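You operate a simulated robot arm through the tools that you are given. There is no shell and no other tool.

You run a simulated two-armed robot. Do the job below in one go: nothing can be reset, and whatever is moved stays where it is left.

TASK
Fill the jug to the 0.25 L band with heavy gear oil and wipe up the drips.
Fine: leave the jug under the tap; wipe the drip tray with the purple rag and put it back. Set down upright: jug. What is to be rubbed or washed off counts as gone when no trace of it is left.

It is judged by the outcome, as a careful person would: the job done as asked, and still so three seconds after it is handed in. It fails if anything else is knocked over, pushed out of place, dropped, spilled or broken.

THE ROBOT
Two 7-joint arms with fingered hands on one trunk that stands fixed in place. Base frame: the origin is at the foot of the trunk, x ahead of it, y to its left, z up; the work surface is at about z = 75.2. Lengths are in cm, angles in degrees, forces in N, time in s.
The left shoulder is at [6, 17.7, 95], the right one opposite. Each reaches about 100 cm from its shoulder. Payload 4 kg a hand.
The tool frame of a hand sits at the grasp point between the pads (the TCP): z along the fingers, y along the line on which they close. The tips reach 3.7 cm beyond it. The gripper opens to 12.4 cm; its body begins 4.3 cm behind the TCP. The gripper is a hand of 3 fingers: y runs from the thumb to the fingers, the wrist lies at [-1.5, -10.8, -20.2] in the tool frame, and closing takes about 1.5 s.
Orientation is told as [roll, pitch, yaw] about the base's x, y, z axes, in that order, counted from this pose: with the fingers straight down and the wrist toward the robot, the tool's x, y and z point along [0, 1, 0], [1, 0, 0] and [0, 0, -1] of the base frame.

THE INTERFACE
- The arms move only by the tool drive_tool. It takes "left_rows", "right_rows" or both (then of equal length, played together; a hand with none holds still); each is a list of rows, each a list of 2 entries, a list of its own where there are three numbers: the shift along the tool's x, y, z in cm, then the turn, a rotation vector about the tool's x, y, z in degrees. In form: [[[dx, dy, dz], [wx, wy, wz]], ...]. A call has 1 to 20 rows; each row shifts and turns the commanded pose from where the row before left it, along the tool's axes as they then stand. "left_fingers" and "right_fingers" are, for a hand that has rows, the closure, from 0 (fully open) to 1 (shut), set as the call begins (left out, the last holds). Each row takes 0.2 s and may step no farther than 5 cm and 8.6 degrees from the row before; otherwise, or with a gripper value out of range, the whole call is refused. A pose out of reach is approached as far as the arm can. The call stops where the force on the tool passes 40 N (or 10 N more than at its start, if that is more) or the arm is blocked; 0.2 s more then pass. Each finger travels about 7.2 cm/s and halts on what it meets, pressing with about 28 N; the grip force reading is that of the motor and also rises with nothing between the fingers. The clock runs only during rows and for 0.2 s after the last one: add rows that do not move to give the fingers time. The reply holds the time, the measured pose of the TCP, the force on the tool along the base axes, the opening and the grip force, in the units named above and with some noise, with the torque about the TCP (base axes, N m) and any sound that the robot's microphone picked up, and new pictures: "show" is both (left out), scene, wrist or none (wrist: the cameras of the hands that moved).
- Cameras (640 x 400 px; columns grow to the right, rows downward): "scene" is now at [5.46, -0.3, 160.18]; the picture's right is [-0.02, -1.00, 0.00], its down [-0.66, 0.01, -0.75] and it looks along [0.75, -0.01, -0.66] (base axes); focal length 318 px, centre (320, 200). "left" rides on the left gripper at [-6.4, -7.6, -13.7] in its tool frame; the picture's right is [-0.84, -0.26, 0.48], its down [0.48, -0.76, 0.43] and it looks along [0.26, 0.60, 0.76] (tool axes); focal length 256 px, centre (320, 200). "right" rides on the right gripper at [6.4, -7.6, -13.7] in its tool frame; the picture's right is [-0.84, 0.26, -0.48], its down [-0.48, -0.76, 0.43] and it looks along [-0.25, 0.60, 0.76] (tool axes); focal length 256 px, centre (320, 200). There is no depth. A picture from a camera that has moved, and an enlarged one, comes with that camera's place and axes in the base frame and with its lens.
- raise_lower(by): slides the trunk up (or, below 0, down) by that many cm; the arms and the scene camera ride with it, the base frame stays. It gives what a move gives, with no picture.
- preshape(shape, hand): the hand has 3 fingers and takes this shape, open, in about a second: jaw (thumb against the fingers, like two jaws); tri (thumb and two fingers); tip (a fingertip pinch); poke (one finger out to press); point (the index stretched); flat (the hand flat); cup (the hand cupped); fist (a fist). The gripper value then closes the fingers along that shape, each until it touches; the sizes above hold for jaw. It gives what a move gives, with no picture.
- pan_tilt(pan, tilt): turns the head with the scene camera to pan (to the left, within 86 degrees either way) and tilt (down, from -29 to 69), counted from straight ahead of the robot. It gives what a move gives, and a new picture of the scene camera.
- zoom(camera, box): a new picture of the part [left, top, right, bottom] of that camera's present view, enlarged. No time passes.
- hand_in(): hands the job in; it is judged then, once.

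Places have to be worked out from the pictures, the camera data and where the tool is seen. Open the grippers and draw the arms clear of the work before you hand the job in, unless the task says otherwise.

The tools are called after "Call:" as a command line: name --argument value ..., lists and objects as JSON in quotes. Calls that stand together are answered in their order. drive_tool: Moves the arms, as the interface text tells. Its arguments: {"type":"object","properties":{"left_rows":{"type":"array"},"left_fingers":{"type":"number"},"right_rows":{"type":"array"},"right_fingers":{"type":"number"},"show":{"type":"string","enum":["both","scene","wrist","none"]}},"required":[]} The other tools are called the same way: raise_lower (by) moves the trunk up or down; preshape (shape, hand) gives the hand a shape; pan_tilt (pan, tilt) turns the head that bears the scene camera; zoom (camera, box) takes an enlarged picture of a part of a camera's view; hand_in () hands the job in.

At the start:

```text
time: 0.0
left_tcp_pos: [48.25, 28.26, 122.38]
left_ee_rot: [0.0, 0.0, 0.0]
left_ft_force: [-0.7, 0.2, -1.2]
left_ft_torque: [-0.01, 0.0, 0.0]
left_gripper_width: 12.38
left_gripper_force: 0.1
left_shape: jaw
right_tcp_pos: [65.44, -21.57, 130.21]
right_ee_rot: [-0.1, -0.1, 0.0]
right_ft_force: [-0.1, 0.0, -0.1]
right_ft_torque: [-0.02, 0.02, 0.02]
right_gripper_width: 12.34
right_gripper_force: 0.0
right_shape: jaw
trunk travel left (down, up): [-47.5, 11.5]
head pan, tilt (commanded): [-0.9, 41.5]
```

scene: 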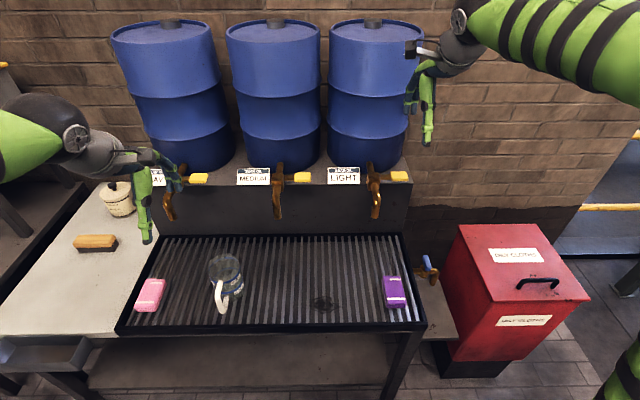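
right: 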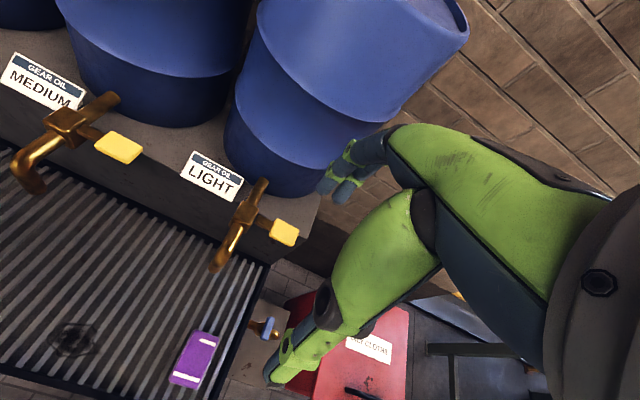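
left: 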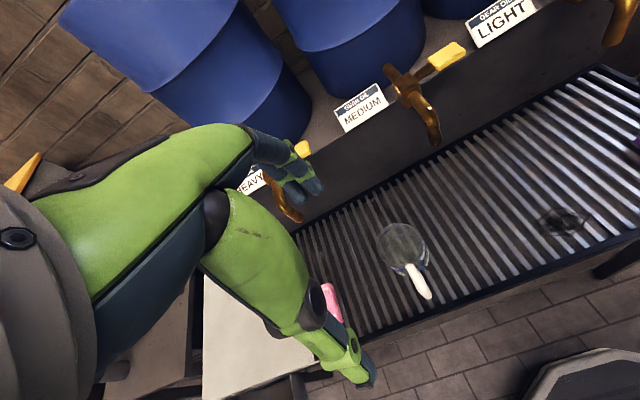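

The scene shows three drums with taps (heavy at left), a drip tray with grid, a jug, a pink and a purple rag, and a dark drip stain. I'll look closer at each before moving.

Call:
zoom --camera "scene" --box '[110, 140, 270, 240]'

Call:
zoom --camera "scene" --box '[180, 230, 276, 330]'

Call:
zoom --camera "scene" --box '[280, 230, 440, 330]'

Call:
zoom --camera "left" --box '[340, 200, 480, 320]'

```text
4.00 times, centred on (190, 190) of scene
camera zoom: at [5.46, -0.3, 160.18], right [-0.02, -1.0, 0.0], down [-0.66, 0.01, -0.75], along [0.75, -0.01, -0.66], focal length 1272 px, centre (840, 240)
```

zoom: 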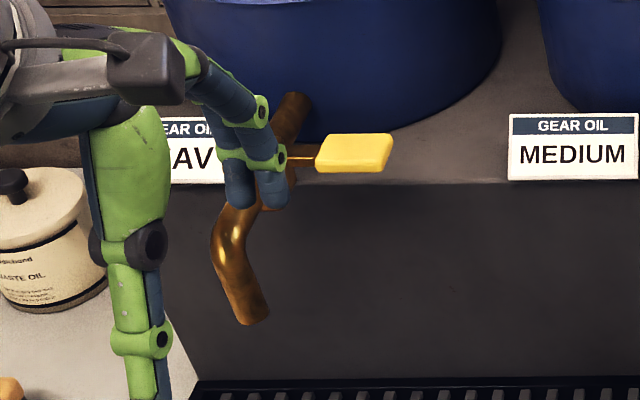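

```text
4.00 times, centred on (228, 280) of scene
camera zoom: at [5.46, -0.3, 160.18], right [-0.02, -1.0, 0.0], down [-0.66, 0.01, -0.75], along [0.75, -0.01, -0.66], focal length 1272 px, centre (688, -120)
```

zoom: 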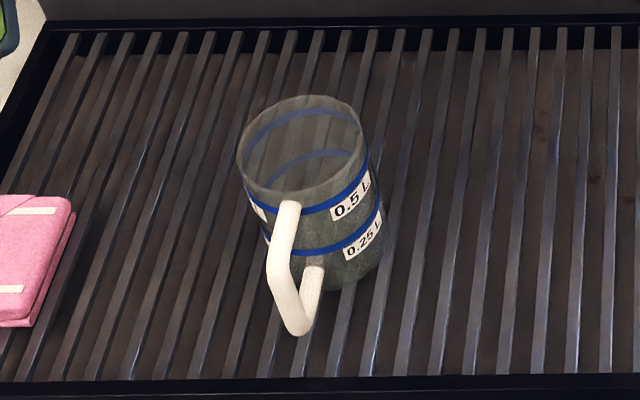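

```text
4.00 times, centred on (360, 280) of scene
camera zoom: at [5.46, -0.3, 160.18], right [-0.02, -1.0, 0.0], down [-0.66, 0.01, -0.75], along [0.75, -0.01, -0.66], focal length 1272 px, centre (160, -120)
```

zoom: 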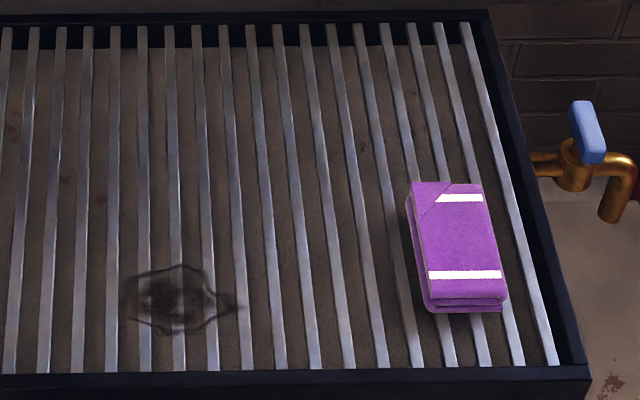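

```text
3.33 times, centred on (410, 260) of left
camera zoom: at [40.68, 21.74, 136.23], right [-0.26, -0.84, -0.48], down [-0.76, 0.48, -0.43], along [0.6, 0.26, -0.76], focal length 853 px, centre (20, 0)
```

zoom: 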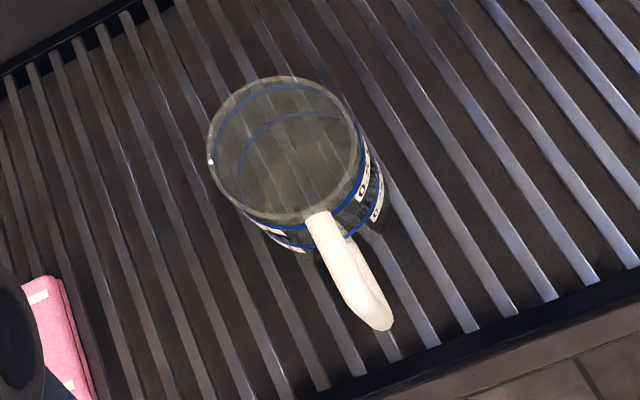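

The left hand hides the heavy tap, so I zoom in on the other taps and the blue tap in the wrist views to understand their levers.

Call:
zoom --camera "right" --box '[190, 150, 318, 280]'

Call:
zoom --camera "scene" --box '[250, 150, 410, 250]'

Call:
zoom --camera "left" --box '[340, 30, 500, 150]'

Call:
zoom --camera "right" --box '[0, 80, 160, 200]'

```text
3.08 times, centred on (254, 215) of right
camera zoom: at [57.69, -15.37, 143.9], right [0.26, -0.84, 0.48], down [-0.76, -0.48, -0.43], along [0.6, -0.25, -0.76], focal length 788 px, centre (523, 154)
```

zoom: 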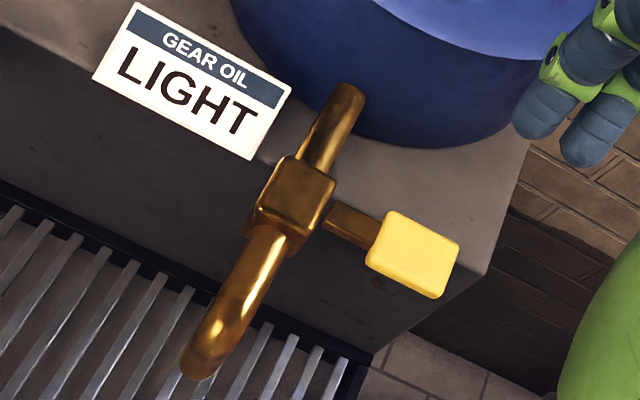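

```text
4.00 times, centred on (330, 200) of scene
camera zoom: at [5.46, -0.3, 160.18], right [-0.02, -1.0, 0.0], down [-0.66, 0.01, -0.75], along [0.75, -0.01, -0.66], focal length 1272 px, centre (280, 200)
```

zoom: 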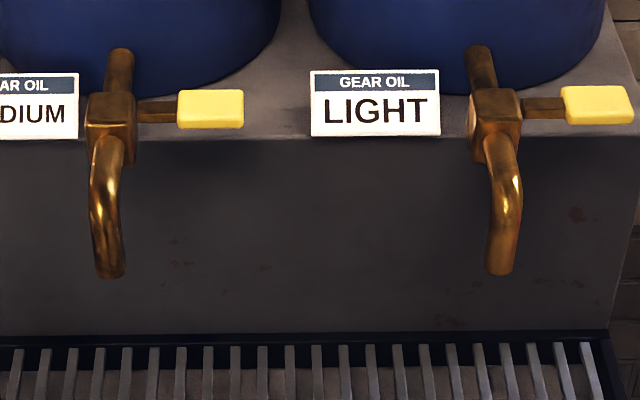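

```text
3.33 times, centred on (420, 90) of left
camera zoom: at [40.68, 21.74, 136.23], right [-0.26, -0.84, -0.48], down [-0.76, 0.48, -0.43], along [0.6, 0.26, -0.76], focal length 853 px, centre (-13, 567)
```

zoom: 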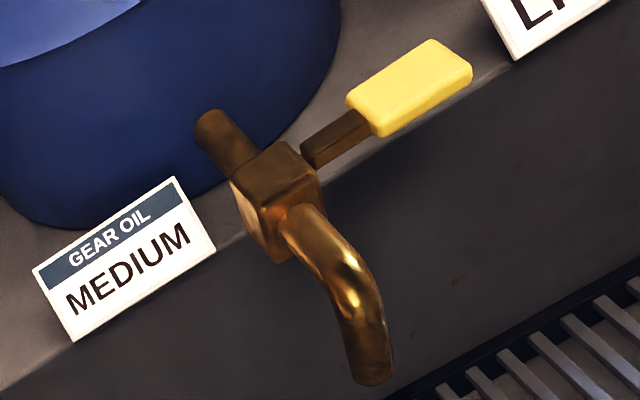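

```text
3.33 times, centred on (80, 140) of right
camera zoom: at [57.69, -15.37, 143.9], right [0.26, -0.84, 0.48], down [-0.76, -0.48, -0.43], along [0.6, -0.25, -0.76], focal length 853 px, centre (1120, 400)
```

zoom: 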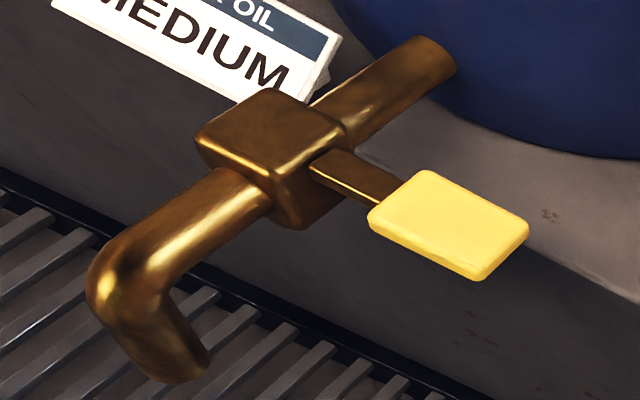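

The taps all have a side lever with a yellow paddle. From triangulating views, the jug axis is near (59, 25.5) with its rim at z≈89.7 and its handle toward me near (51, 26, 80–86); the heavy tap's spout is near (71, 41, 95.5) and its paddle near (78.5, 33.6, 104.7). I start by moving the left hand out of the view line and yawing it 90° so that it closes sideways.

Call:
drive_tool --left_rows '[[[-1.5, -1.5, 2], [0, 0, 0]], [[-1.5, -1.5, 2], [0, 0, 0]], [[-1.5, -1.5, 2], [0, 0, 0]], [[0, 0, 0], [0, 0, -8.18]], [[0, 0, 0], [0, 0, -8.18]], [[0, 0, 0], [0, 0, -8.18]], [[0, 0, 0], [0, 0, -8.18]], [[0, 0, 0], [0, 0, -8.18]], [[0, 0, 0], [0, 0, -8.18]], [[0, 0, 0], [0, 0, -8.18]], [[0, 0, 0], [0, 0, -8.18]], [[0, 0, 0], [0, 0, -8.18]], [[0, 0, 0], [0, 0, -8.18]], [[0, 0, 0], [0, 0, -8.18]]]' --show "both"

```text
time: 3.0
left_tcp_pos: [43.91, 23.79, 116.4]
left_ee_rot: [0.1, 0.0, 90.1]
left_ft_force: [-0.3, -0.8, 0.3]
left_ft_torque: [-0.02, 0.0, 0.0]
left_gripper_width: 12.37
left_gripper_force: 0.1
left_shape: jaw
right_tcp_pos: [65.5, -21.63, 130.21]
right_ee_rot: [-0.1, 0.0, 0.2]
right_ft_force: [-0.6, 0.2, -0.7]
right_ft_torque: [0.0, 0.01, 0.01]
right_gripper_width: 12.36
right_gripper_force: 0.1
right_shape: jaw
trunk travel left (down, up): [-47.5, 11.5]
head pan, tilt (commanded): [-0.9, 41.5]
camera scene: at [5.5, -0.32, 160.17], right [-0.02, -1.0, 0.0], down [-0.66, 0.01, -0.75], along [0.75, -0.01, -0.66], focal length 318 px, centre (320, 200)
camera left: at [50.23, 16.0, 130.17], right [0.84, -0.25, -0.48], down [-0.48, -0.76, -0.43], along [-0.26, 0.6, -0.76], focal length 256 px, centre (320, 200)
```

scene: 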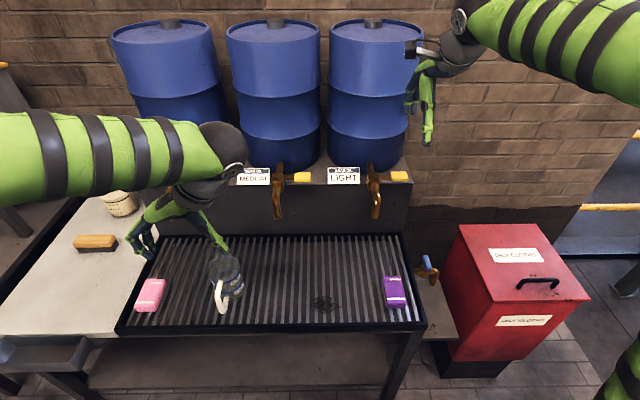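
left: 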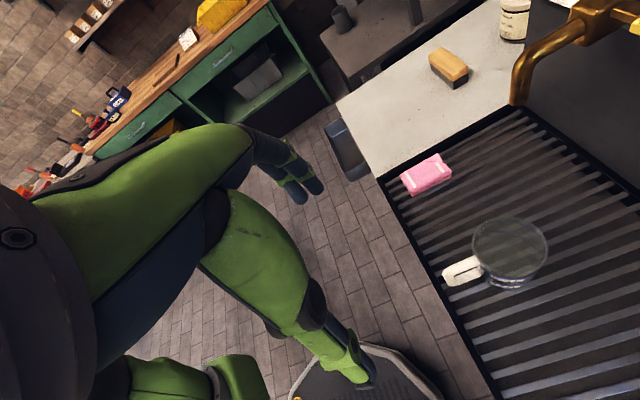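

The yaw worked and the elbow is out to the left. Now I tilt the fingers 30° forward and descend to a pre-grasp point in front of and above the handle at about (44, 25.8, 97).

Call:
drive_tool --left_rows '[[[0, 0, 0], [0, -7.5, 0]], [[0, 0, 0], [0, -7.5, 0]], [[0, 0, 0], [0, -7.5, 0]], [[0, 0, 0], [0, -7.5, 0]], [[2.425, 0.5, 4.2], [0, 0, 0]], [[2.425, 0.5, 4.2], [0, 0, 0]], [[2.425, 0.5, 4.2], [0, 0, 0]], [[2.425, 0.5, 4.2], [0, 0, 0]]]' --show "both"

```text
time: 4.8
left_tcp_pos: [43.31, 25.44, 103.12]
left_ee_rot: [-21.5, 1.1, 91.0]
left_ft_force: [0.7, -1.3, 1.0]
left_ft_torque: [0.11, 0.01, 0.01]
left_gripper_width: 12.38
left_gripper_force: 0.0
left_shape: jaw
left hand out of reach, approached as far as the arm can: row 6, 7, 8
right_tcp_pos: [65.55, -21.51, 130.2]
right_ee_rot: [-0.1, 0.0, -0.1]
right_ft_force: [-0.2, 0.2, 0.0]
right_ft_torque: [-0.06, 0.04, 0.01]
right_gripper_width: 12.36
right_gripper_force: 0.0
right_shape: jaw
trunk travel left (down, up): [-47.5, 11.5]
head pan, tilt (commanded): [-0.9, 41.5]
camera scene: at [5.51, -0.16, 160.18], right [-0.02, -1.0, 0.0], down [-0.66, 0.01, -0.75], along [0.75, -0.01, -0.66], focal length 318 px, centre (320, 200)
camera left: at [44.29, 18.09, 118.54], right [0.96, -0.24, -0.14], down [-0.28, -0.78, -0.57], along [0.03, 0.58, -0.81], focal length 256 px, centre (320, 200)
```

scene: 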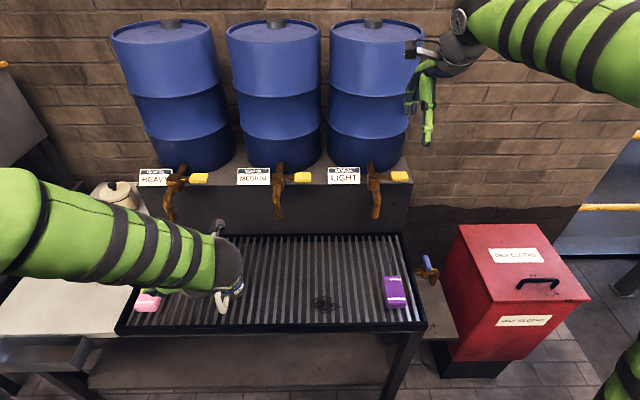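
left: 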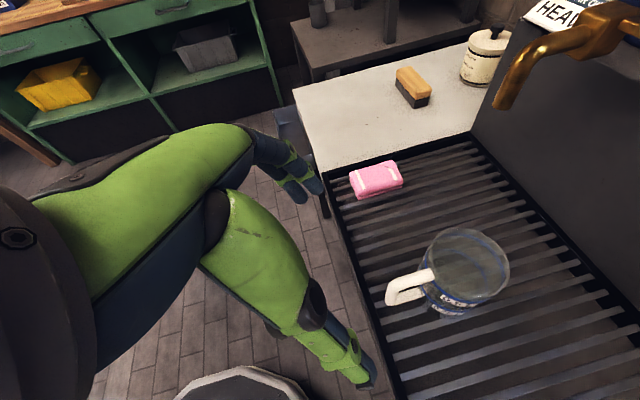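

The arm is folded too tightly at this height (wrist too near the shoulder), so I'll bring both hands up/back and then lower the trunk to give the left arm more room. First I raise the left hand and pull the right hand back from the taps.

Call:
drive_tool --left_rows '[[[-2.5, 0, -4.3], [0, 0, 0]], [[-2.5, 0, -4.3], [0, 0, 0]], [[-2.5, 0, -4.3], [0, 0, 0]], [[-2.5, 0, -4.3], [0, 0, 0]], [[-2.5, 0, -4.3], [0, 0, 0]]]' --right_rows '[[[0, -4, 0], [0, 0, 0]], [[0, -4, 0], [0, 0, 0]], [[0, -4, 0], [0, 0, 0]], [[0, -4, 0], [0, 0, 0]], [[0, -4, 0], [0, 0, 0]]]' --show "scene"

```text
time: 6.0
left_tcp_pos: [46.12, 24.03, 129.01]
left_ee_rot: [-22.8, 1.0, 88.1]
left_ft_force: [-0.4, 0.5, -0.6]
left_ft_torque: [-0.02, 0.01, 0.03]
left_gripper_width: 12.36
left_gripper_force: 0.1
left_shape: jaw
right_tcp_pos: [45.28, -21.51, 130.18]
right_ee_rot: [0.0, -0.1, 0.0]
right_ft_force: [-0.1, 0.0, -0.1]
right_ft_torque: [0.01, 0.0, 0.0]
right_gripper_width: 12.37
right_gripper_force: 0.2
right_shape: jaw
trunk travel left (down, up): [-47.5, 11.5]
head pan, tilt (commanded): [-0.9, 41.5]
camera scene: at [5.32, -0.29, 160.18], right [-0.02, -1.0, 0.0], down [-0.66, 0.01, -0.75], along [0.75, -0.01, -0.66], focal length 318 px, centre (320, 200)
```

scene: 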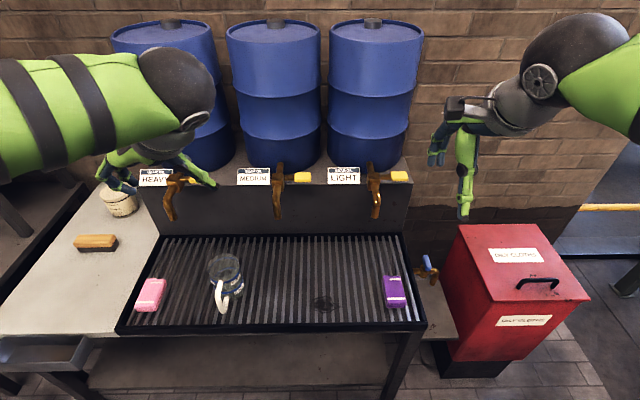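

Both hands are high and clear, so I lower the trunk by 27 cm (left hand ends near z≈102, still above the jug's rim at ≈90).

Call:
raise_lower --by -27

Call:
pan_tilt --pan 5 --tilt 32

```text
time: 8.8
left_tcp_pos: [46.19, 23.98, 102.01]
left_ee_rot: [-22.8, 1.0, 88.0]
left_ft_force: [-0.2, -0.6, -0.4]
left_ft_torque: [0.0, -0.03, 0.01]
left_gripper_width: 12.39
left_gripper_force: 0.0
left_shape: jaw
right_tcp_pos: [45.36, -21.62, 103.16]
right_ee_rot: [0.1, 0.0, 0.0]
right_ft_force: [0.3, 0.3, 0.3]
right_ft_torque: [0.0, 0.01, -0.01]
right_gripper_width: 12.36
right_gripper_force: 0.0
right_shape: jaw
trunk travel left (down, up): [-20.5, 38.5]
head pan, tilt (commanded): [-0.9, 41.5]
```

```text
time: 9.5
left_tcp_pos: [46.15, 23.95, 102.07]
left_ee_rot: [-22.7, 1.0, 88.1]
left_ft_force: [-0.6, -0.3, 0.2]
left_ft_torque: [-0.03, 0.0, -0.01]
left_gripper_width: 12.39
left_gripper_force: 0.0
left_shape: jaw
right_tcp_pos: [45.31, -21.56, 103.21]
right_ee_rot: [0.0, 0.0, 0.0]
right_ft_force: [-0.6, 0.9, 0.5]
right_ft_torque: [0.02, -0.01, 0.0]
right_gripper_width: 12.35
right_gripper_force: 0.0
right_shape: jaw
trunk travel left (down, up): [-20.5, 38.5]
head pan, tilt (commanded): [5.0, 32.0]
camera scene: at [5.98, 0.61, 134.62], right [0.09, -1.0, 0.0], down [-0.53, -0.05, -0.85], along [0.84, 0.07, -0.53], focal length 318 px, centre (320, 200)
```

scene: 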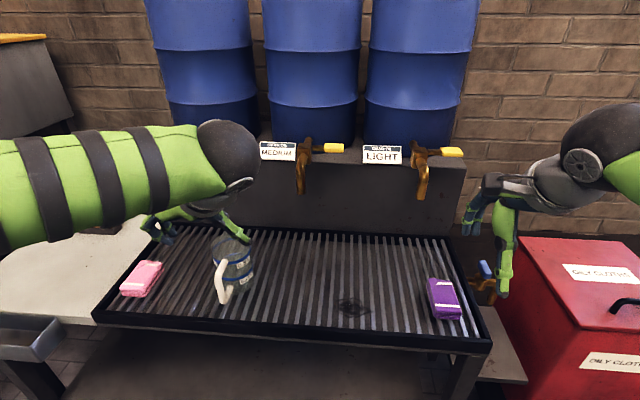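

The trunk is down and everything is clear. I zoom on the jug from the new camera height to refine the handle position before descending.

Call:
zoom --camera "scene" --box '[170, 210, 300, 310]'

Call:
zoom --camera "left" --box '[240, 100, 640, 400]'

```text
4.00 times, centred on (235, 260) of scene
camera zoom: at [5.98, 0.61, 134.62], right [0.09, -1.0, 0.0], down [-0.53, -0.05, -0.85], along [0.84, 0.07, -0.53], focal length 1272 px, centre (660, -40)
```

zoom: 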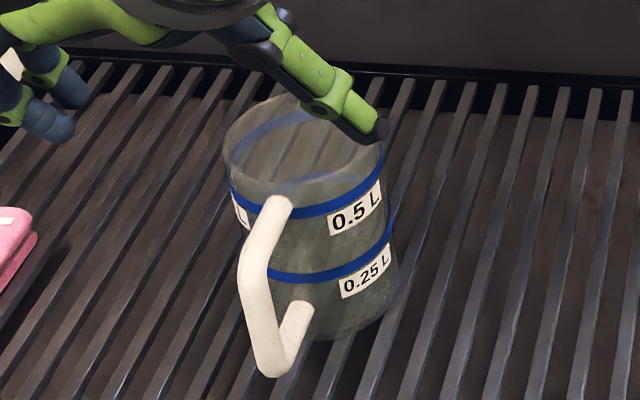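

```text
1.33 times, centred on (440, 250) of left
camera zoom: at [46.49, 16.47, 117.34], right [0.95, -0.29, -0.12], down [-0.3, -0.76, -0.57], along [0.08, 0.58, -0.81], focal length 341 px, centre (160, 133)
```

zoom: 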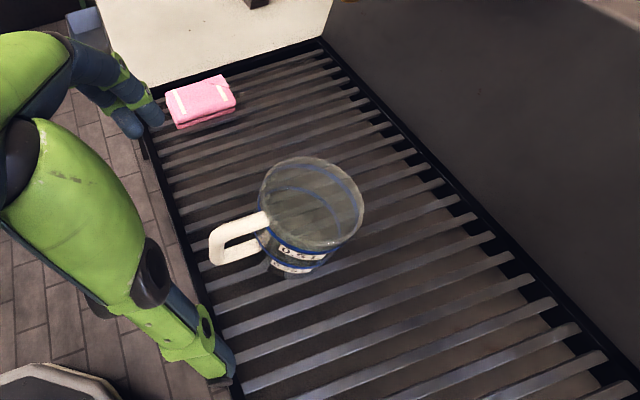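

The handle's outer bar is a vertical rod near (51.2, 25.8), z 78–88. I lower the trunk 8 cm more for room, then tilt the left hand to about 45° and align in front of the handle.

Call:
raise_lower --by -8

Call:
drive_tool --left_rows '[[[0, 0, 0], [0, -7.43, 0]], [[0, 0, 0], [0, -7.43, 0]], [[0, 0, 0], [0, -7.43, 0]], [[2.37, 0.9, 0.46], [0, 0, 0]], [[2.37, 0.9, 0.46], [0, 0, 0]]]' --show "both"

```text
time: 10.6
left_tcp_pos: [46.19, 23.91, 94.05]
left_ee_rot: [-22.9, 0.9, 88.0]
left_ft_force: [-1.1, 0.7, 0.1]
left_ft_torque: [0.04, 0.04, 0.0]
left_gripper_width: 12.41
left_gripper_force: 0.1
left_shape: jaw
right_tcp_pos: [45.39, -21.53, 95.25]
right_ee_rot: [0.1, -0.1, 0.1]
right_ft_force: [-0.9, 0.7, -0.1]
right_ft_torque: [0.01, -0.01, -0.01]
right_gripper_width: 12.36
right_gripper_force: 0.0
right_shape: jaw
trunk travel left (down, up): [-12.5, 46.5]
head pan, tilt (commanded): [5.0, 32.0]
```

```text
time: 11.8
left_tcp_pos: [43.72, 25.52, 90.11]
left_ee_rot: [-45.1, 1.0, 88.0]
left_ft_force: [0.2, 0.0, 0.7]
left_ft_torque: [-0.02, -0.03, -0.02]
left_gripper_width: 12.4
left_gripper_force: 0.1
left_shape: jaw
right_tcp_pos: [45.43, -21.53, 95.23]
right_ee_rot: [-0.1, 0.0, 0.0]
right_ft_force: [0.3, 1.2, -0.8]
right_ft_torque: [0.0, 0.02, -0.04]
right_gripper_width: 12.35
right_gripper_force: 0.1
right_shape: jaw
trunk travel left (down, up): [-12.5, 46.5]
head pan, tilt (commanded): [5.0, 32.0]
camera scene: at [5.99, 0.61, 126.62], right [0.09, -1.0, 0.0], down [-0.53, -0.05, -0.85], along [0.84, 0.07, -0.53], focal length 318 px, centre (320, 200)
camera left: at [38.2, 18.21, 104.51], right [0.92, -0.28, 0.26], down [-0.06, -0.77, -0.64], along [0.38, 0.57, -0.73], focal length 256 px, centre (320, 200)
```

scene: 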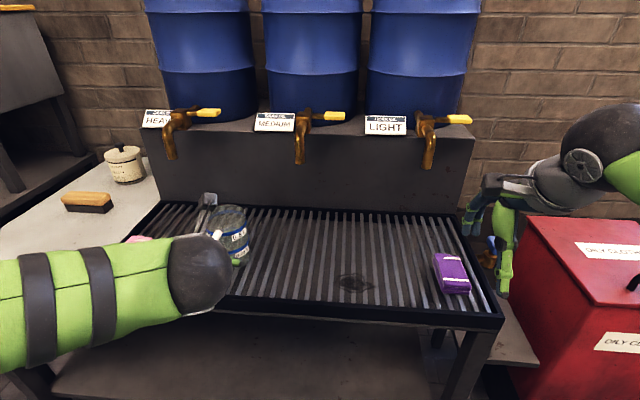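
left: 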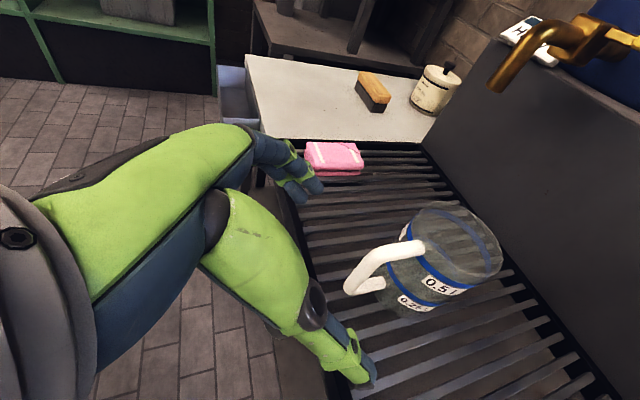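

The handle bar lies straight ahead along the tool's axis. I advance 8.8 cm so that the fingers straddle the bar and check.

Call:
drive_tool --left_rows '[[[0, 0.2, 2.9], [0, 0, 0]], [[0, 0.2, 2.9], [0, 0, 0]], [[0, 0.1, 3.0], [0, 0, 0]]]' --show "both"

```text
time: 12.8
left_tcp_pos: [48.78, 23.2, 86.9]
left_ee_rot: [-48.5, 2.2, 84.0]
left_ft_force: [0.0, -0.9, 0.2]
left_ft_torque: [-0.01, -0.02, 0.02]
left_gripper_width: 12.39
left_gripper_force: 0.1
left_shape: jaw
left hand out of reach, approached as far as the arm can: row 3
right_tcp_pos: [45.23, -21.69, 95.39]
right_ee_rot: [0.1, -0.1, 0.0]
right_ft_force: [-0.7, -1.3, 0.3]
right_ft_torque: [0.01, 0.0, 0.0]
right_gripper_width: 12.36
right_gripper_force: 0.1
right_shape: jaw
trunk travel left (down, up): [-12.5, 46.5]
head pan, tilt (commanded): [5.0, 32.0]
stopped in row 3 (left hand): the arm was blocked; the commanded pose is now the measured one
camera scene: at [5.93, 0.59, 126.62], right [0.09, -1.0, 0.0], down [-0.53, -0.05, -0.85], along [0.85, 0.07, -0.53], focal length 318 px, centre (320, 200)
camera left: at [41.98, 16.71, 101.29], right [0.89, -0.34, 0.32], down [-0.08, -0.78, -0.62], along [0.46, 0.53, -0.72], focal length 256 px, centre (320, 200)
```

scene: 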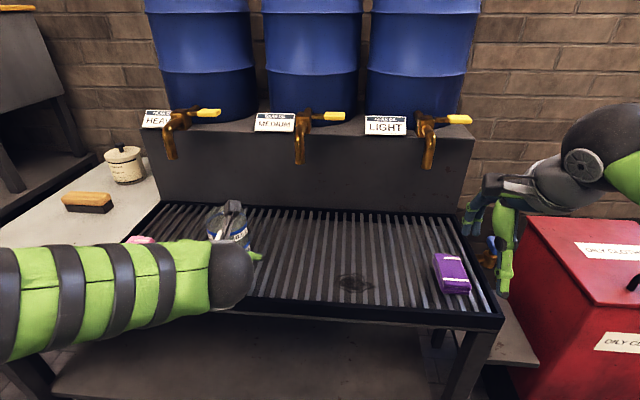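
left: 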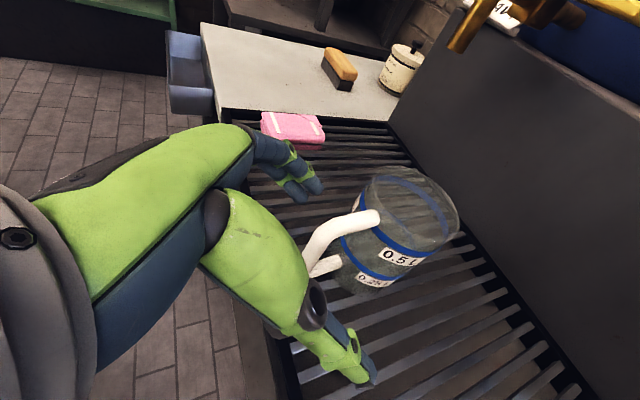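

The wrist is against its limit in this yaw (forearm comes from the left while the hand is turned the other way). I'll back off, go up, untilt, and use the opposite yaw (wrist on the left), which suits the left arm.

Call:
drive_tool --left_rows '[[[0, 0, -3], [0, 0, 0]], [[0, 0, -3], [0, 0, 0]], [[-3.3, 0, -3.3], [0, 0, 0]], [[-3.3, 0, -3.3], [0, 0, 0]], [[-3.3, 0, -3.3], [0, 0, 0]], [[-3, 0, -3], [0, 0, 0]], [[0, 0, 0], [0, 8.1, 0]], [[0, 0, 0], [0, 8.1, 0]], [[0, 0, 0], [0, 8.1, 0]], [[0, 0, 0], [0, 8.1, 0]], [[0, 0, 0], [0, 8.1, 0]], [[0, 0, 0], [0, 8.1, 0]]]' --show "scene"

```text
time: 15.6
left_tcp_pos: [46.02, 29.51, 105.02]
left_ee_rot: [-0.5, 4.4, 90.1]
left_ft_force: [0.8, -0.4, 0.4]
left_ft_torque: [0.01, -0.01, 0.0]
left_gripper_width: 12.39
left_gripper_force: 0.2
left_shape: jaw
left hand out of reach, approached as far as the arm can: row 12
right_tcp_pos: [45.42, -21.66, 95.22]
right_ee_rot: [0.1, 0.0, -0.1]
right_ft_force: [0.2, 0.1, -0.8]
right_ft_torque: [0.02, -0.04, 0.01]
right_gripper_width: 12.36
right_gripper_force: 0.0
right_shape: jaw
trunk travel left (down, up): [-12.5, 46.5]
head pan, tilt (commanded): [5.0, 32.0]
stopped in row 12 (left hand): the arm was blocked; the commanded pose is now the measured one
camera scene: at [5.99, 0.58, 126.62], right [0.09, -1.0, 0.0], down [-0.53, -0.05, -0.85], along [0.84, 0.07, -0.53], focal length 318 px, centre (320, 200)
```

scene: 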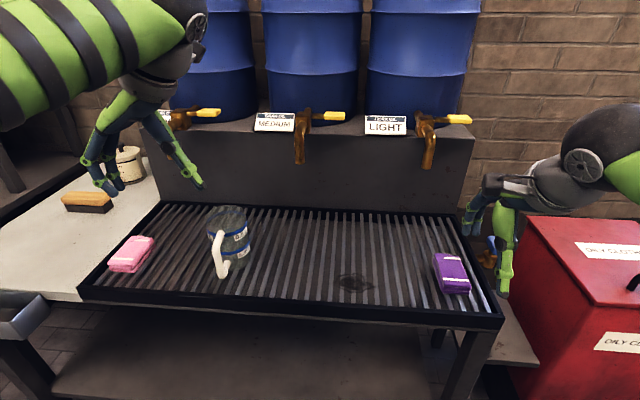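

Now I yaw the left hand back through the home heading toward −90°, 20 rows of 8.5° about the tool axis.

Call:
drive_tool --left_rows '[[[0, 0, 0], [0, 0, 8.5]], [[0, 0, 0], [0, 0, 8.5]], [[0, 0, 0], [0, 0, 8.5]], [[0, 0, 0], [0, 0, 8.5]], [[0, 0, 0], [0, 0, 8.5]], [[0, 0, 0], [0, 0, 8.5]], [[0, 0, 0], [0, 0, 8.5]], [[0, 0, 0], [0, 0, 8.5]], [[0, 0, 0], [0, 0, 8.5]], [[0, 0, 0], [0, 0, 8.5]], [[0, 0, 0], [0, 0, 8.5]], [[0, 0, 0], [0, 0, 8.5]], [[0, 0, 0], [0, 0, 8.5]], [[0, 0, 0], [0, 0, 8.5]], [[0, 0, 0], [0, 0, 8.5]], [[0, 0, 0], [0, 0, 8.5]], [[0, 0, 0], [0, 0, 8.5]], [[0, 0, 0], [0, 0, 8.5]], [[0, 0, 0], [0, 0, 8.5]], [[0, 0, 0], [0, 0, 8.5]]]' --show "both"

```text
time: 19.8
left_tcp_pos: [46.12, 29.61, 105.02]
left_ee_rot: [-0.2, -4.5, -80.0]
left_ft_force: [-0.5, 0.6, 0.2]
left_ft_torque: [0.0, 0.0, -0.03]
left_gripper_width: 12.4
left_gripper_force: 0.1
left_shape: jaw
right_tcp_pos: [45.47, -21.68, 95.2]
right_ee_rot: [0.0, 0.0, -0.1]
right_ft_force: [1.1, 0.1, -0.4]
right_ft_torque: [-0.02, -0.03, -0.02]
right_gripper_width: 12.4
right_gripper_force: 0.1
right_shape: jaw
trunk travel left (down, up): [-12.5, 46.5]
head pan, tilt (commanded): [5.0, 32.0]
camera scene: at [5.98, 0.62, 126.62], right [0.09, -1.0, 0.0], down [-0.53, -0.05, -0.85], along [0.84, 0.07, -0.53], focal length 318 px, centre (320, 200)
camera left: at [38.35, 36.88, 118.26], right [-0.86, 0.07, -0.5], down [0.35, 0.8, -0.49], along [0.36, -0.6, -0.71], focal length 256 px, centre (320, 200)
```

scene: 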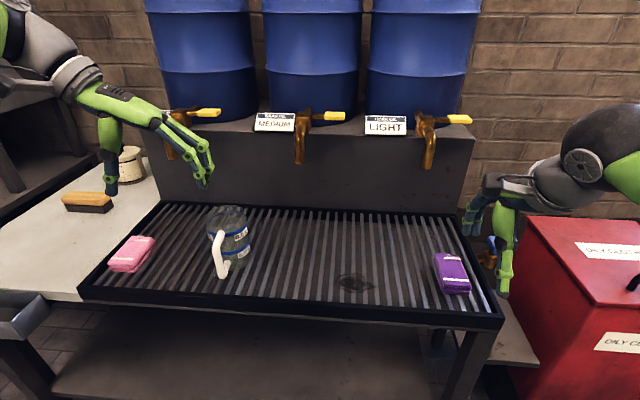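
left: 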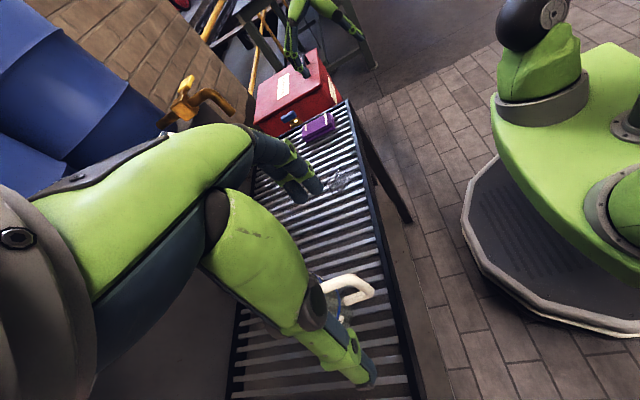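

That orientation is comfortable for the arm. I tilt the fingers 45° forward and move to the pre-grasp point about 9 cm short of the handle bar.

Call:
drive_tool --left_rows '[[[0, 0, 0], [0, 7.5, 0]], [[0, 0, 0], [0, 7.5, 0]], [[0, 0, 0], [0, 7.5, 0]], [[0, 0, 0], [0, 7.5, 0]], [[0, 0, 0], [0, 7.5, 0]], [[0, 0, 0], [0, 7.5, 0]], [[-3.22, 0.72, 2.215], [0, 0, 0]], [[-3.22, 0.72, 2.215], [0, 0, 0]], [[-3.22, 0.72, 2.215], [0, 0, 0]], [[-3.22, 0.72, 2.215], [0, 0, 0]]]' --show "both"

```text
time: 22.0
left_tcp_pos: [43.88, 25.19, 89.98]
left_ee_rot: [44.7, -4.4, -79.9]
left_ft_force: [0.4, -0.6, -0.6]
left_ft_torque: [-0.01, 0.01, -0.01]
left_gripper_width: 12.41
left_gripper_force: 0.0
left_shape: jaw
right_tcp_pos: [45.49, -21.61, 95.17]
right_ee_rot: [0.0, 0.0, 0.0]
right_ft_force: [0.0, 0.2, -0.9]
right_ft_torque: [-0.01, -0.02, 0.0]
right_gripper_width: 12.37
right_gripper_force: 0.0
right_shape: jaw
trunk travel left (down, up): [-12.5, 46.5]
head pan, tilt (commanded): [5.0, 32.0]
camera scene: at [5.97, 0.61, 126.63], right [0.09, -1.0, 0.0], down [-0.53, -0.05, -0.85], along [0.84, 0.07, -0.53], focal length 318 px, centre (320, 200)
camera left: at [28.52, 30.47, 94.61], right [-0.28, 0.14, -0.95], down [0.51, 0.86, -0.03], along [0.82, -0.49, -0.31], focal length 256 px, centre (320, 200)
```

scene: 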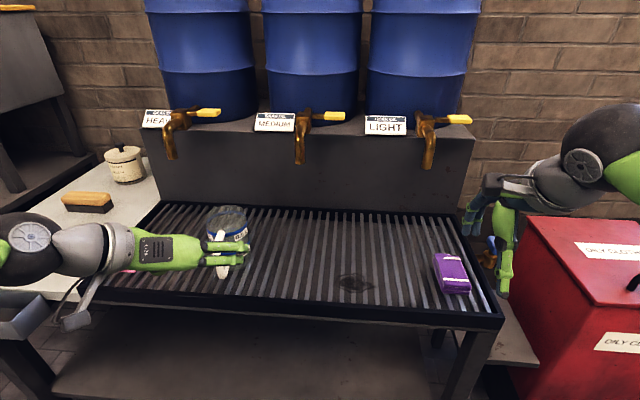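
left: 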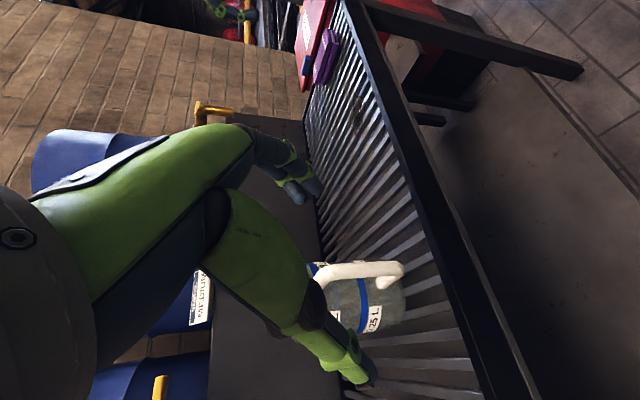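

The bar sits between thumb and fingers on the approach line. I advance 9 cm along the tool axis.

Call:
drive_tool --left_rows '[[[0, 0.15, 3], [0, 0, 0]], [[0, 0.15, 3], [0, 0, 0]], [[0, 0.1, 2.8], [0, 0, 0]]]' --show "both"

```text
time: 22.8
left_tcp_pos: [50.27, 25.05, 83.78]
left_ee_rot: [44.8, -4.6, -80.0]
left_ft_force: [0.7, -0.3, -0.4]
left_ft_torque: [0.03, 0.05, 0.02]
left_gripper_width: 12.41
left_gripper_force: 0.1
left_shape: jaw
right_tcp_pos: [45.45, -21.65, 95.31]
right_ee_rot: [0.0, 0.1, -0.1]
right_ft_force: [-0.7, 1.1, 0.0]
right_ft_torque: [-0.01, 0.01, -0.02]
right_gripper_width: 12.4
right_gripper_force: 0.1
right_shape: jaw
trunk travel left (down, up): [-12.5, 46.5]
head pan, tilt (commanded): [5.0, 32.0]
camera scene: at [5.97, 0.61, 126.62], right [0.09, -1.0, 0.0], down [-0.53, -0.05, -0.85], along [0.84, 0.07, -0.53], focal length 318 px, centre (320, 200)
camera left: at [34.83, 30.43, 88.4], right [-0.28, 0.14, -0.95], down [0.51, 0.86, -0.03], along [0.82, -0.49, -0.31], focal length 256 px, centre (320, 200)
```

scene: 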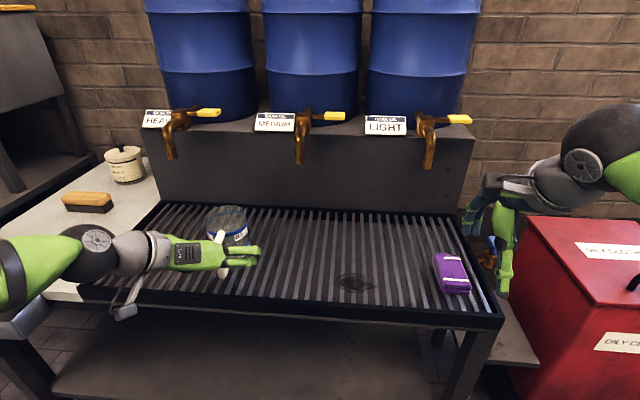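
left: 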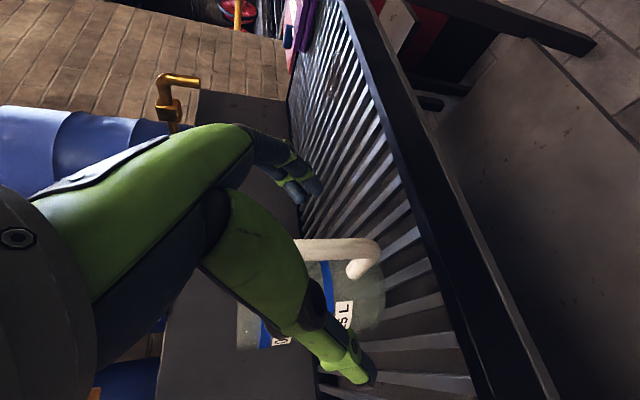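

The bar is between the pads. I close partway first (about 3.7 cm opening) to check centring without pushing the jug.

Call:
drive_tool --left_rows '[[[0, 0, 0], [0, 0, 0]], [[0, 0, 0], [0, 0, 0]], [[0, 0, 0], [0, 0, 0]], [[0, 0, 0], [0, 0, 0]], [[0, 0, 0], [0, 0, 0]]]' --left_fingers 0.7 --show "both"

Call:
zoom --camera "scene" --box '[170, 190, 300, 290]'

Call:
zoom --camera "left" --box '[200, 130, 440, 400]'

```text
time: 24.0
left_tcp_pos: [50.14, 25.31, 83.62]
left_ee_rot: [44.9, -4.5, -79.9]
left_ft_force: [0.1, 0.4, 0.3]
left_ft_torque: [0.01, -0.02, -0.01]
left_gripper_width: 3.76
left_gripper_force: 0.1
left_shape: jaw
right_tcp_pos: [45.27, -21.52, 95.23]
right_ee_rot: [0.0, 0.0, 0.0]
right_ft_force: [-0.5, -0.5, -0.1]
right_ft_torque: [0.0, 0.0, 0.02]
right_gripper_width: 12.37
right_gripper_force: 0.0
right_shape: jaw
trunk travel left (down, up): [-12.5, 46.5]
head pan, tilt (commanded): [5.0, 32.0]
camera scene: at [5.98, 0.62, 126.62], right [0.09, -1.0, 0.0], down [-0.53, -0.05, -0.85], along [0.84, 0.07, -0.53], focal length 318 px, centre (320, 200)
camera left: at [34.83, 30.45, 88.41], right [-0.28, 0.14, -0.95], down [0.51, 0.86, -0.03], along [0.82, -0.49, -0.31], focal length 256 px, centre (320, 200)
```

scene: 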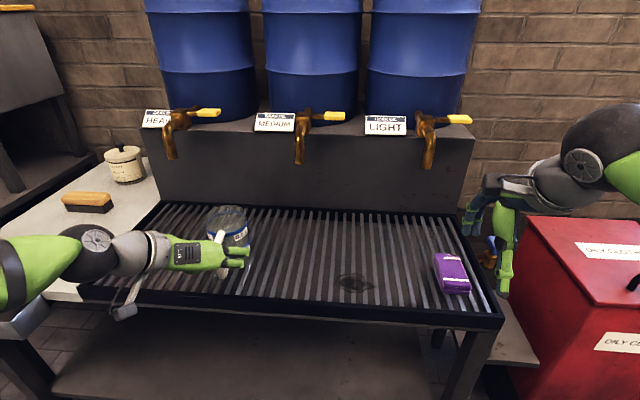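
left: 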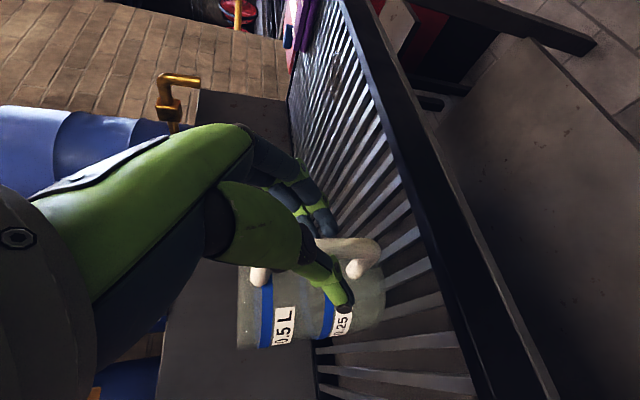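

```text
4.00 times, centred on (235, 240) of scene
camera zoom: at [5.98, 0.62, 126.62], right [0.09, -1.0, 0.0], down [-0.53, -0.05, -0.85], along [0.84, 0.07, -0.53], focal length 1272 px, centre (660, 40)
```

zoom: 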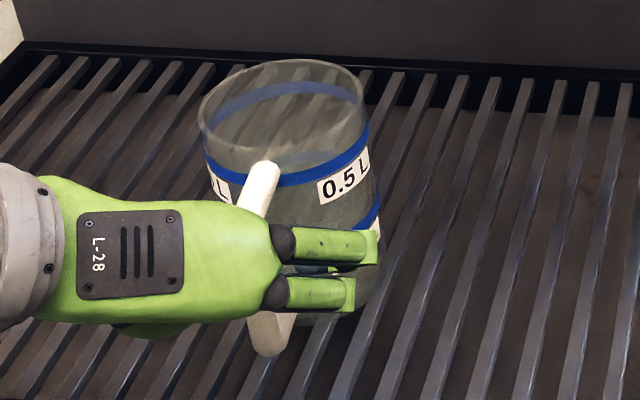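

```text
1.48 times, centred on (320, 265) of left
camera zoom: at [34.83, 30.45, 88.41], right [-0.28, 0.14, -0.95], down [0.51, 0.86, -0.03], along [0.82, -0.49, -0.31], focal length 379 px, centre (320, 104)
```

zoom: 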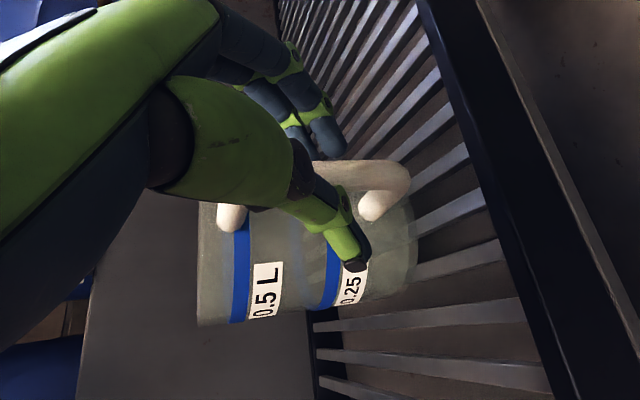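

The handle bar is neatly between the thumb (left) and two fingers (right). I close onto it fully.

Call:
drive_tool --left_rows '[[[0, 0, 0], [0, 0, 0]], [[0, 0, 0], [0, 0, 0]], [[0, 0, 0], [0, 0, 0]], [[0, 0, 0], [0, 0, 0]], [[0, 0, 0], [0, 0, 0]]]' --left_fingers 1 --show "both"

Call:
zoom --camera "scene" --box '[170, 190, 300, 290]'

```text
time: 25.2
left_tcp_pos: [50.19, 25.26, 83.78]
left_ee_rot: [44.8, -4.5, -80.0]
left_ft_force: [-0.7, -1.0, 1.7]
left_ft_torque: [-0.16, -0.1, -0.06]
left_gripper_width: 0.0
left_gripper_force: 28.2
left_shape: jaw
right_tcp_pos: [45.36, -21.57, 95.23]
right_ee_rot: [-0.1, -0.1, 0.0]
right_ft_force: [-0.2, 0.2, 0.9]
right_ft_torque: [0.03, -0.04, -0.01]
right_gripper_width: 12.37
right_gripper_force: 0.0
right_shape: jaw
trunk travel left (down, up): [-12.5, 46.5]
head pan, tilt (commanded): [5.0, 32.0]
camera scene: at [5.97, 0.6, 126.62], right [0.09, -1.0, 0.0], down [-0.53, -0.05, -0.85], along [0.84, 0.07, -0.53], focal length 318 px, centre (320, 200)
camera left: at [34.82, 30.44, 88.42], right [-0.28, 0.14, -0.95], down [0.51, 0.86, -0.03], along [0.82, -0.49, -0.31], focal length 256 px, centre (320, 200)
```

scene: 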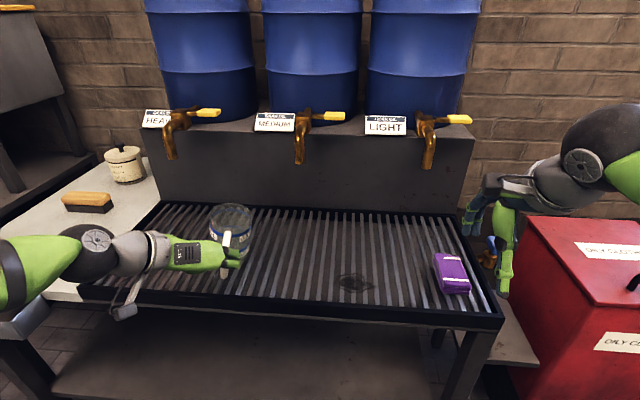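
left: 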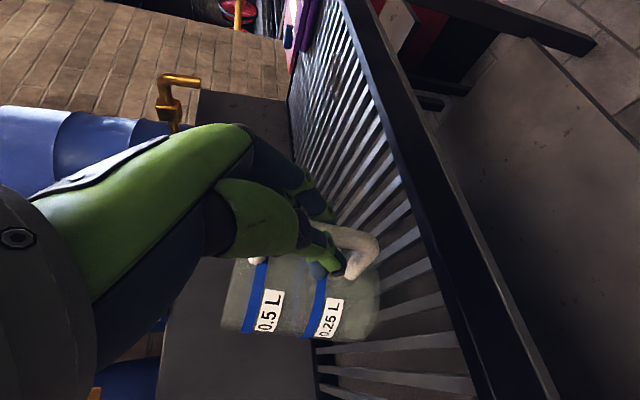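

```text
4.00 times, centred on (235, 240) of scene
camera zoom: at [5.97, 0.6, 126.62], right [0.09, -1.0, 0.0], down [-0.53, -0.05, -0.85], along [0.84, 0.07, -0.53], focal length 1272 px, centre (660, 40)
```

zoom: 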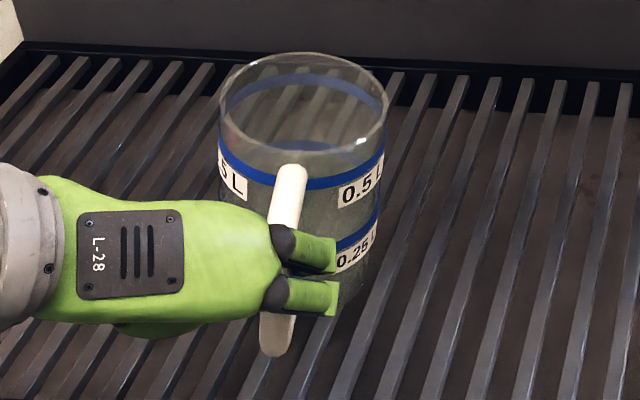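

Call:
zoom --camera "left" --box '[220, 180, 400, 350]'

```text
2.35 times, centred on (310, 265) of left
camera zoom: at [34.82, 30.44, 88.42], right [-0.28, 0.14, -0.95], down [0.51, 0.86, -0.03], along [0.82, -0.49, -0.31], focal length 602 px, centre (344, 47)
```

zoom: 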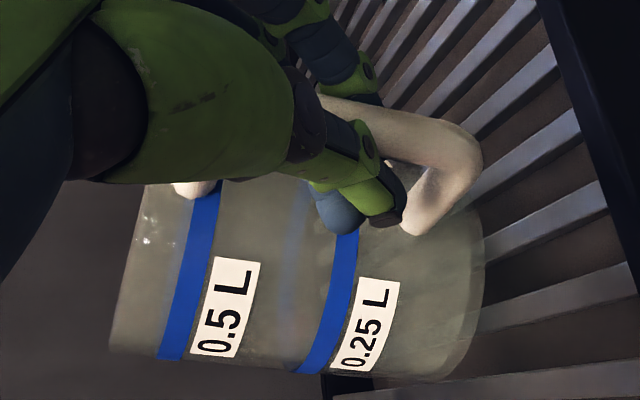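

The fingertips met beyond the bar (inside the handle loop), so the bar is only caged and the jug leaned a bit. I reopen to let it settle, then look.

Call:
drive_tool --left_rows '[[[0, 0, 0], [0, 0, 0]], [[0, 0, 0], [0, 0, 0]], [[0, 0, 0], [0, 0, 0]], [[0, 0, 0], [0, 0, 0]]]' --left_fingers 0.7 --show "none"

Call:
zoom --camera "scene" --box '[170, 190, 300, 290]'

Call:
zoom --camera "left" --box '[220, 180, 400, 350]'

```text
time: 26.2
left_tcp_pos: [50.27, 25.2, 83.66]
left_ee_rot: [44.9, -4.4, -79.9]
left_ft_force: [0.2, 0.5, 0.7]
left_ft_torque: [-0.01, 0.0, 0.02]
left_gripper_width: 3.69
left_gripper_force: 0.1
left_shape: jaw
right_tcp_pos: [45.35, -21.67, 95.19]
right_ee_rot: [0.0, 0.1, 0.0]
right_ft_force: [-0.4, 0.1, -0.1]
right_ft_torque: [0.03, 0.04, 0.0]
right_gripper_width: 12.38
right_gripper_force: 0.1
right_shape: jaw
trunk travel left (down, up): [-12.5, 46.5]
head pan, tilt (commanded): [5.0, 32.0]
```

```text
4.00 times, centred on (235, 240) of scene
camera zoom: at [5.98, 0.62, 126.62], right [0.09, -1.0, 0.0], down [-0.53, -0.05, -0.85], along [0.84, 0.07, -0.53], focal length 1272 px, centre (660, 40)
```

zoom: 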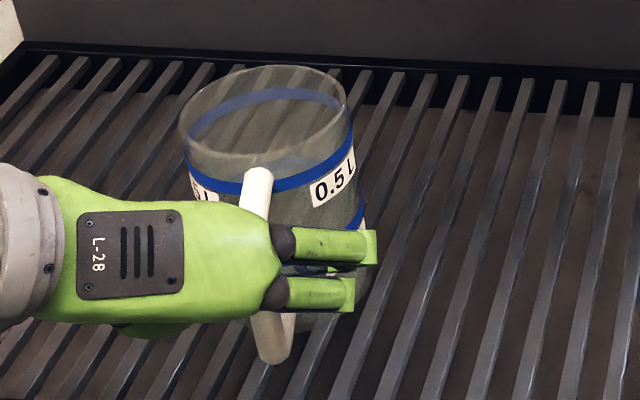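

```text
2.35 times, centred on (310, 265) of left
camera zoom: at [34.83, 30.45, 88.41], right [-0.28, 0.14, -0.95], down [0.51, 0.86, -0.03], along [0.82, -0.49, -0.31], focal length 602 px, centre (344, 47)
```

zoom: 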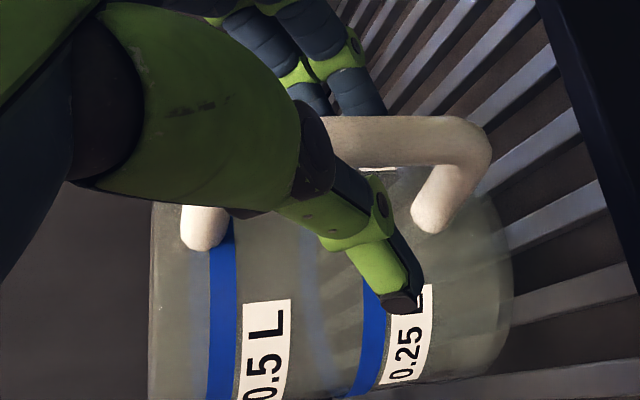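

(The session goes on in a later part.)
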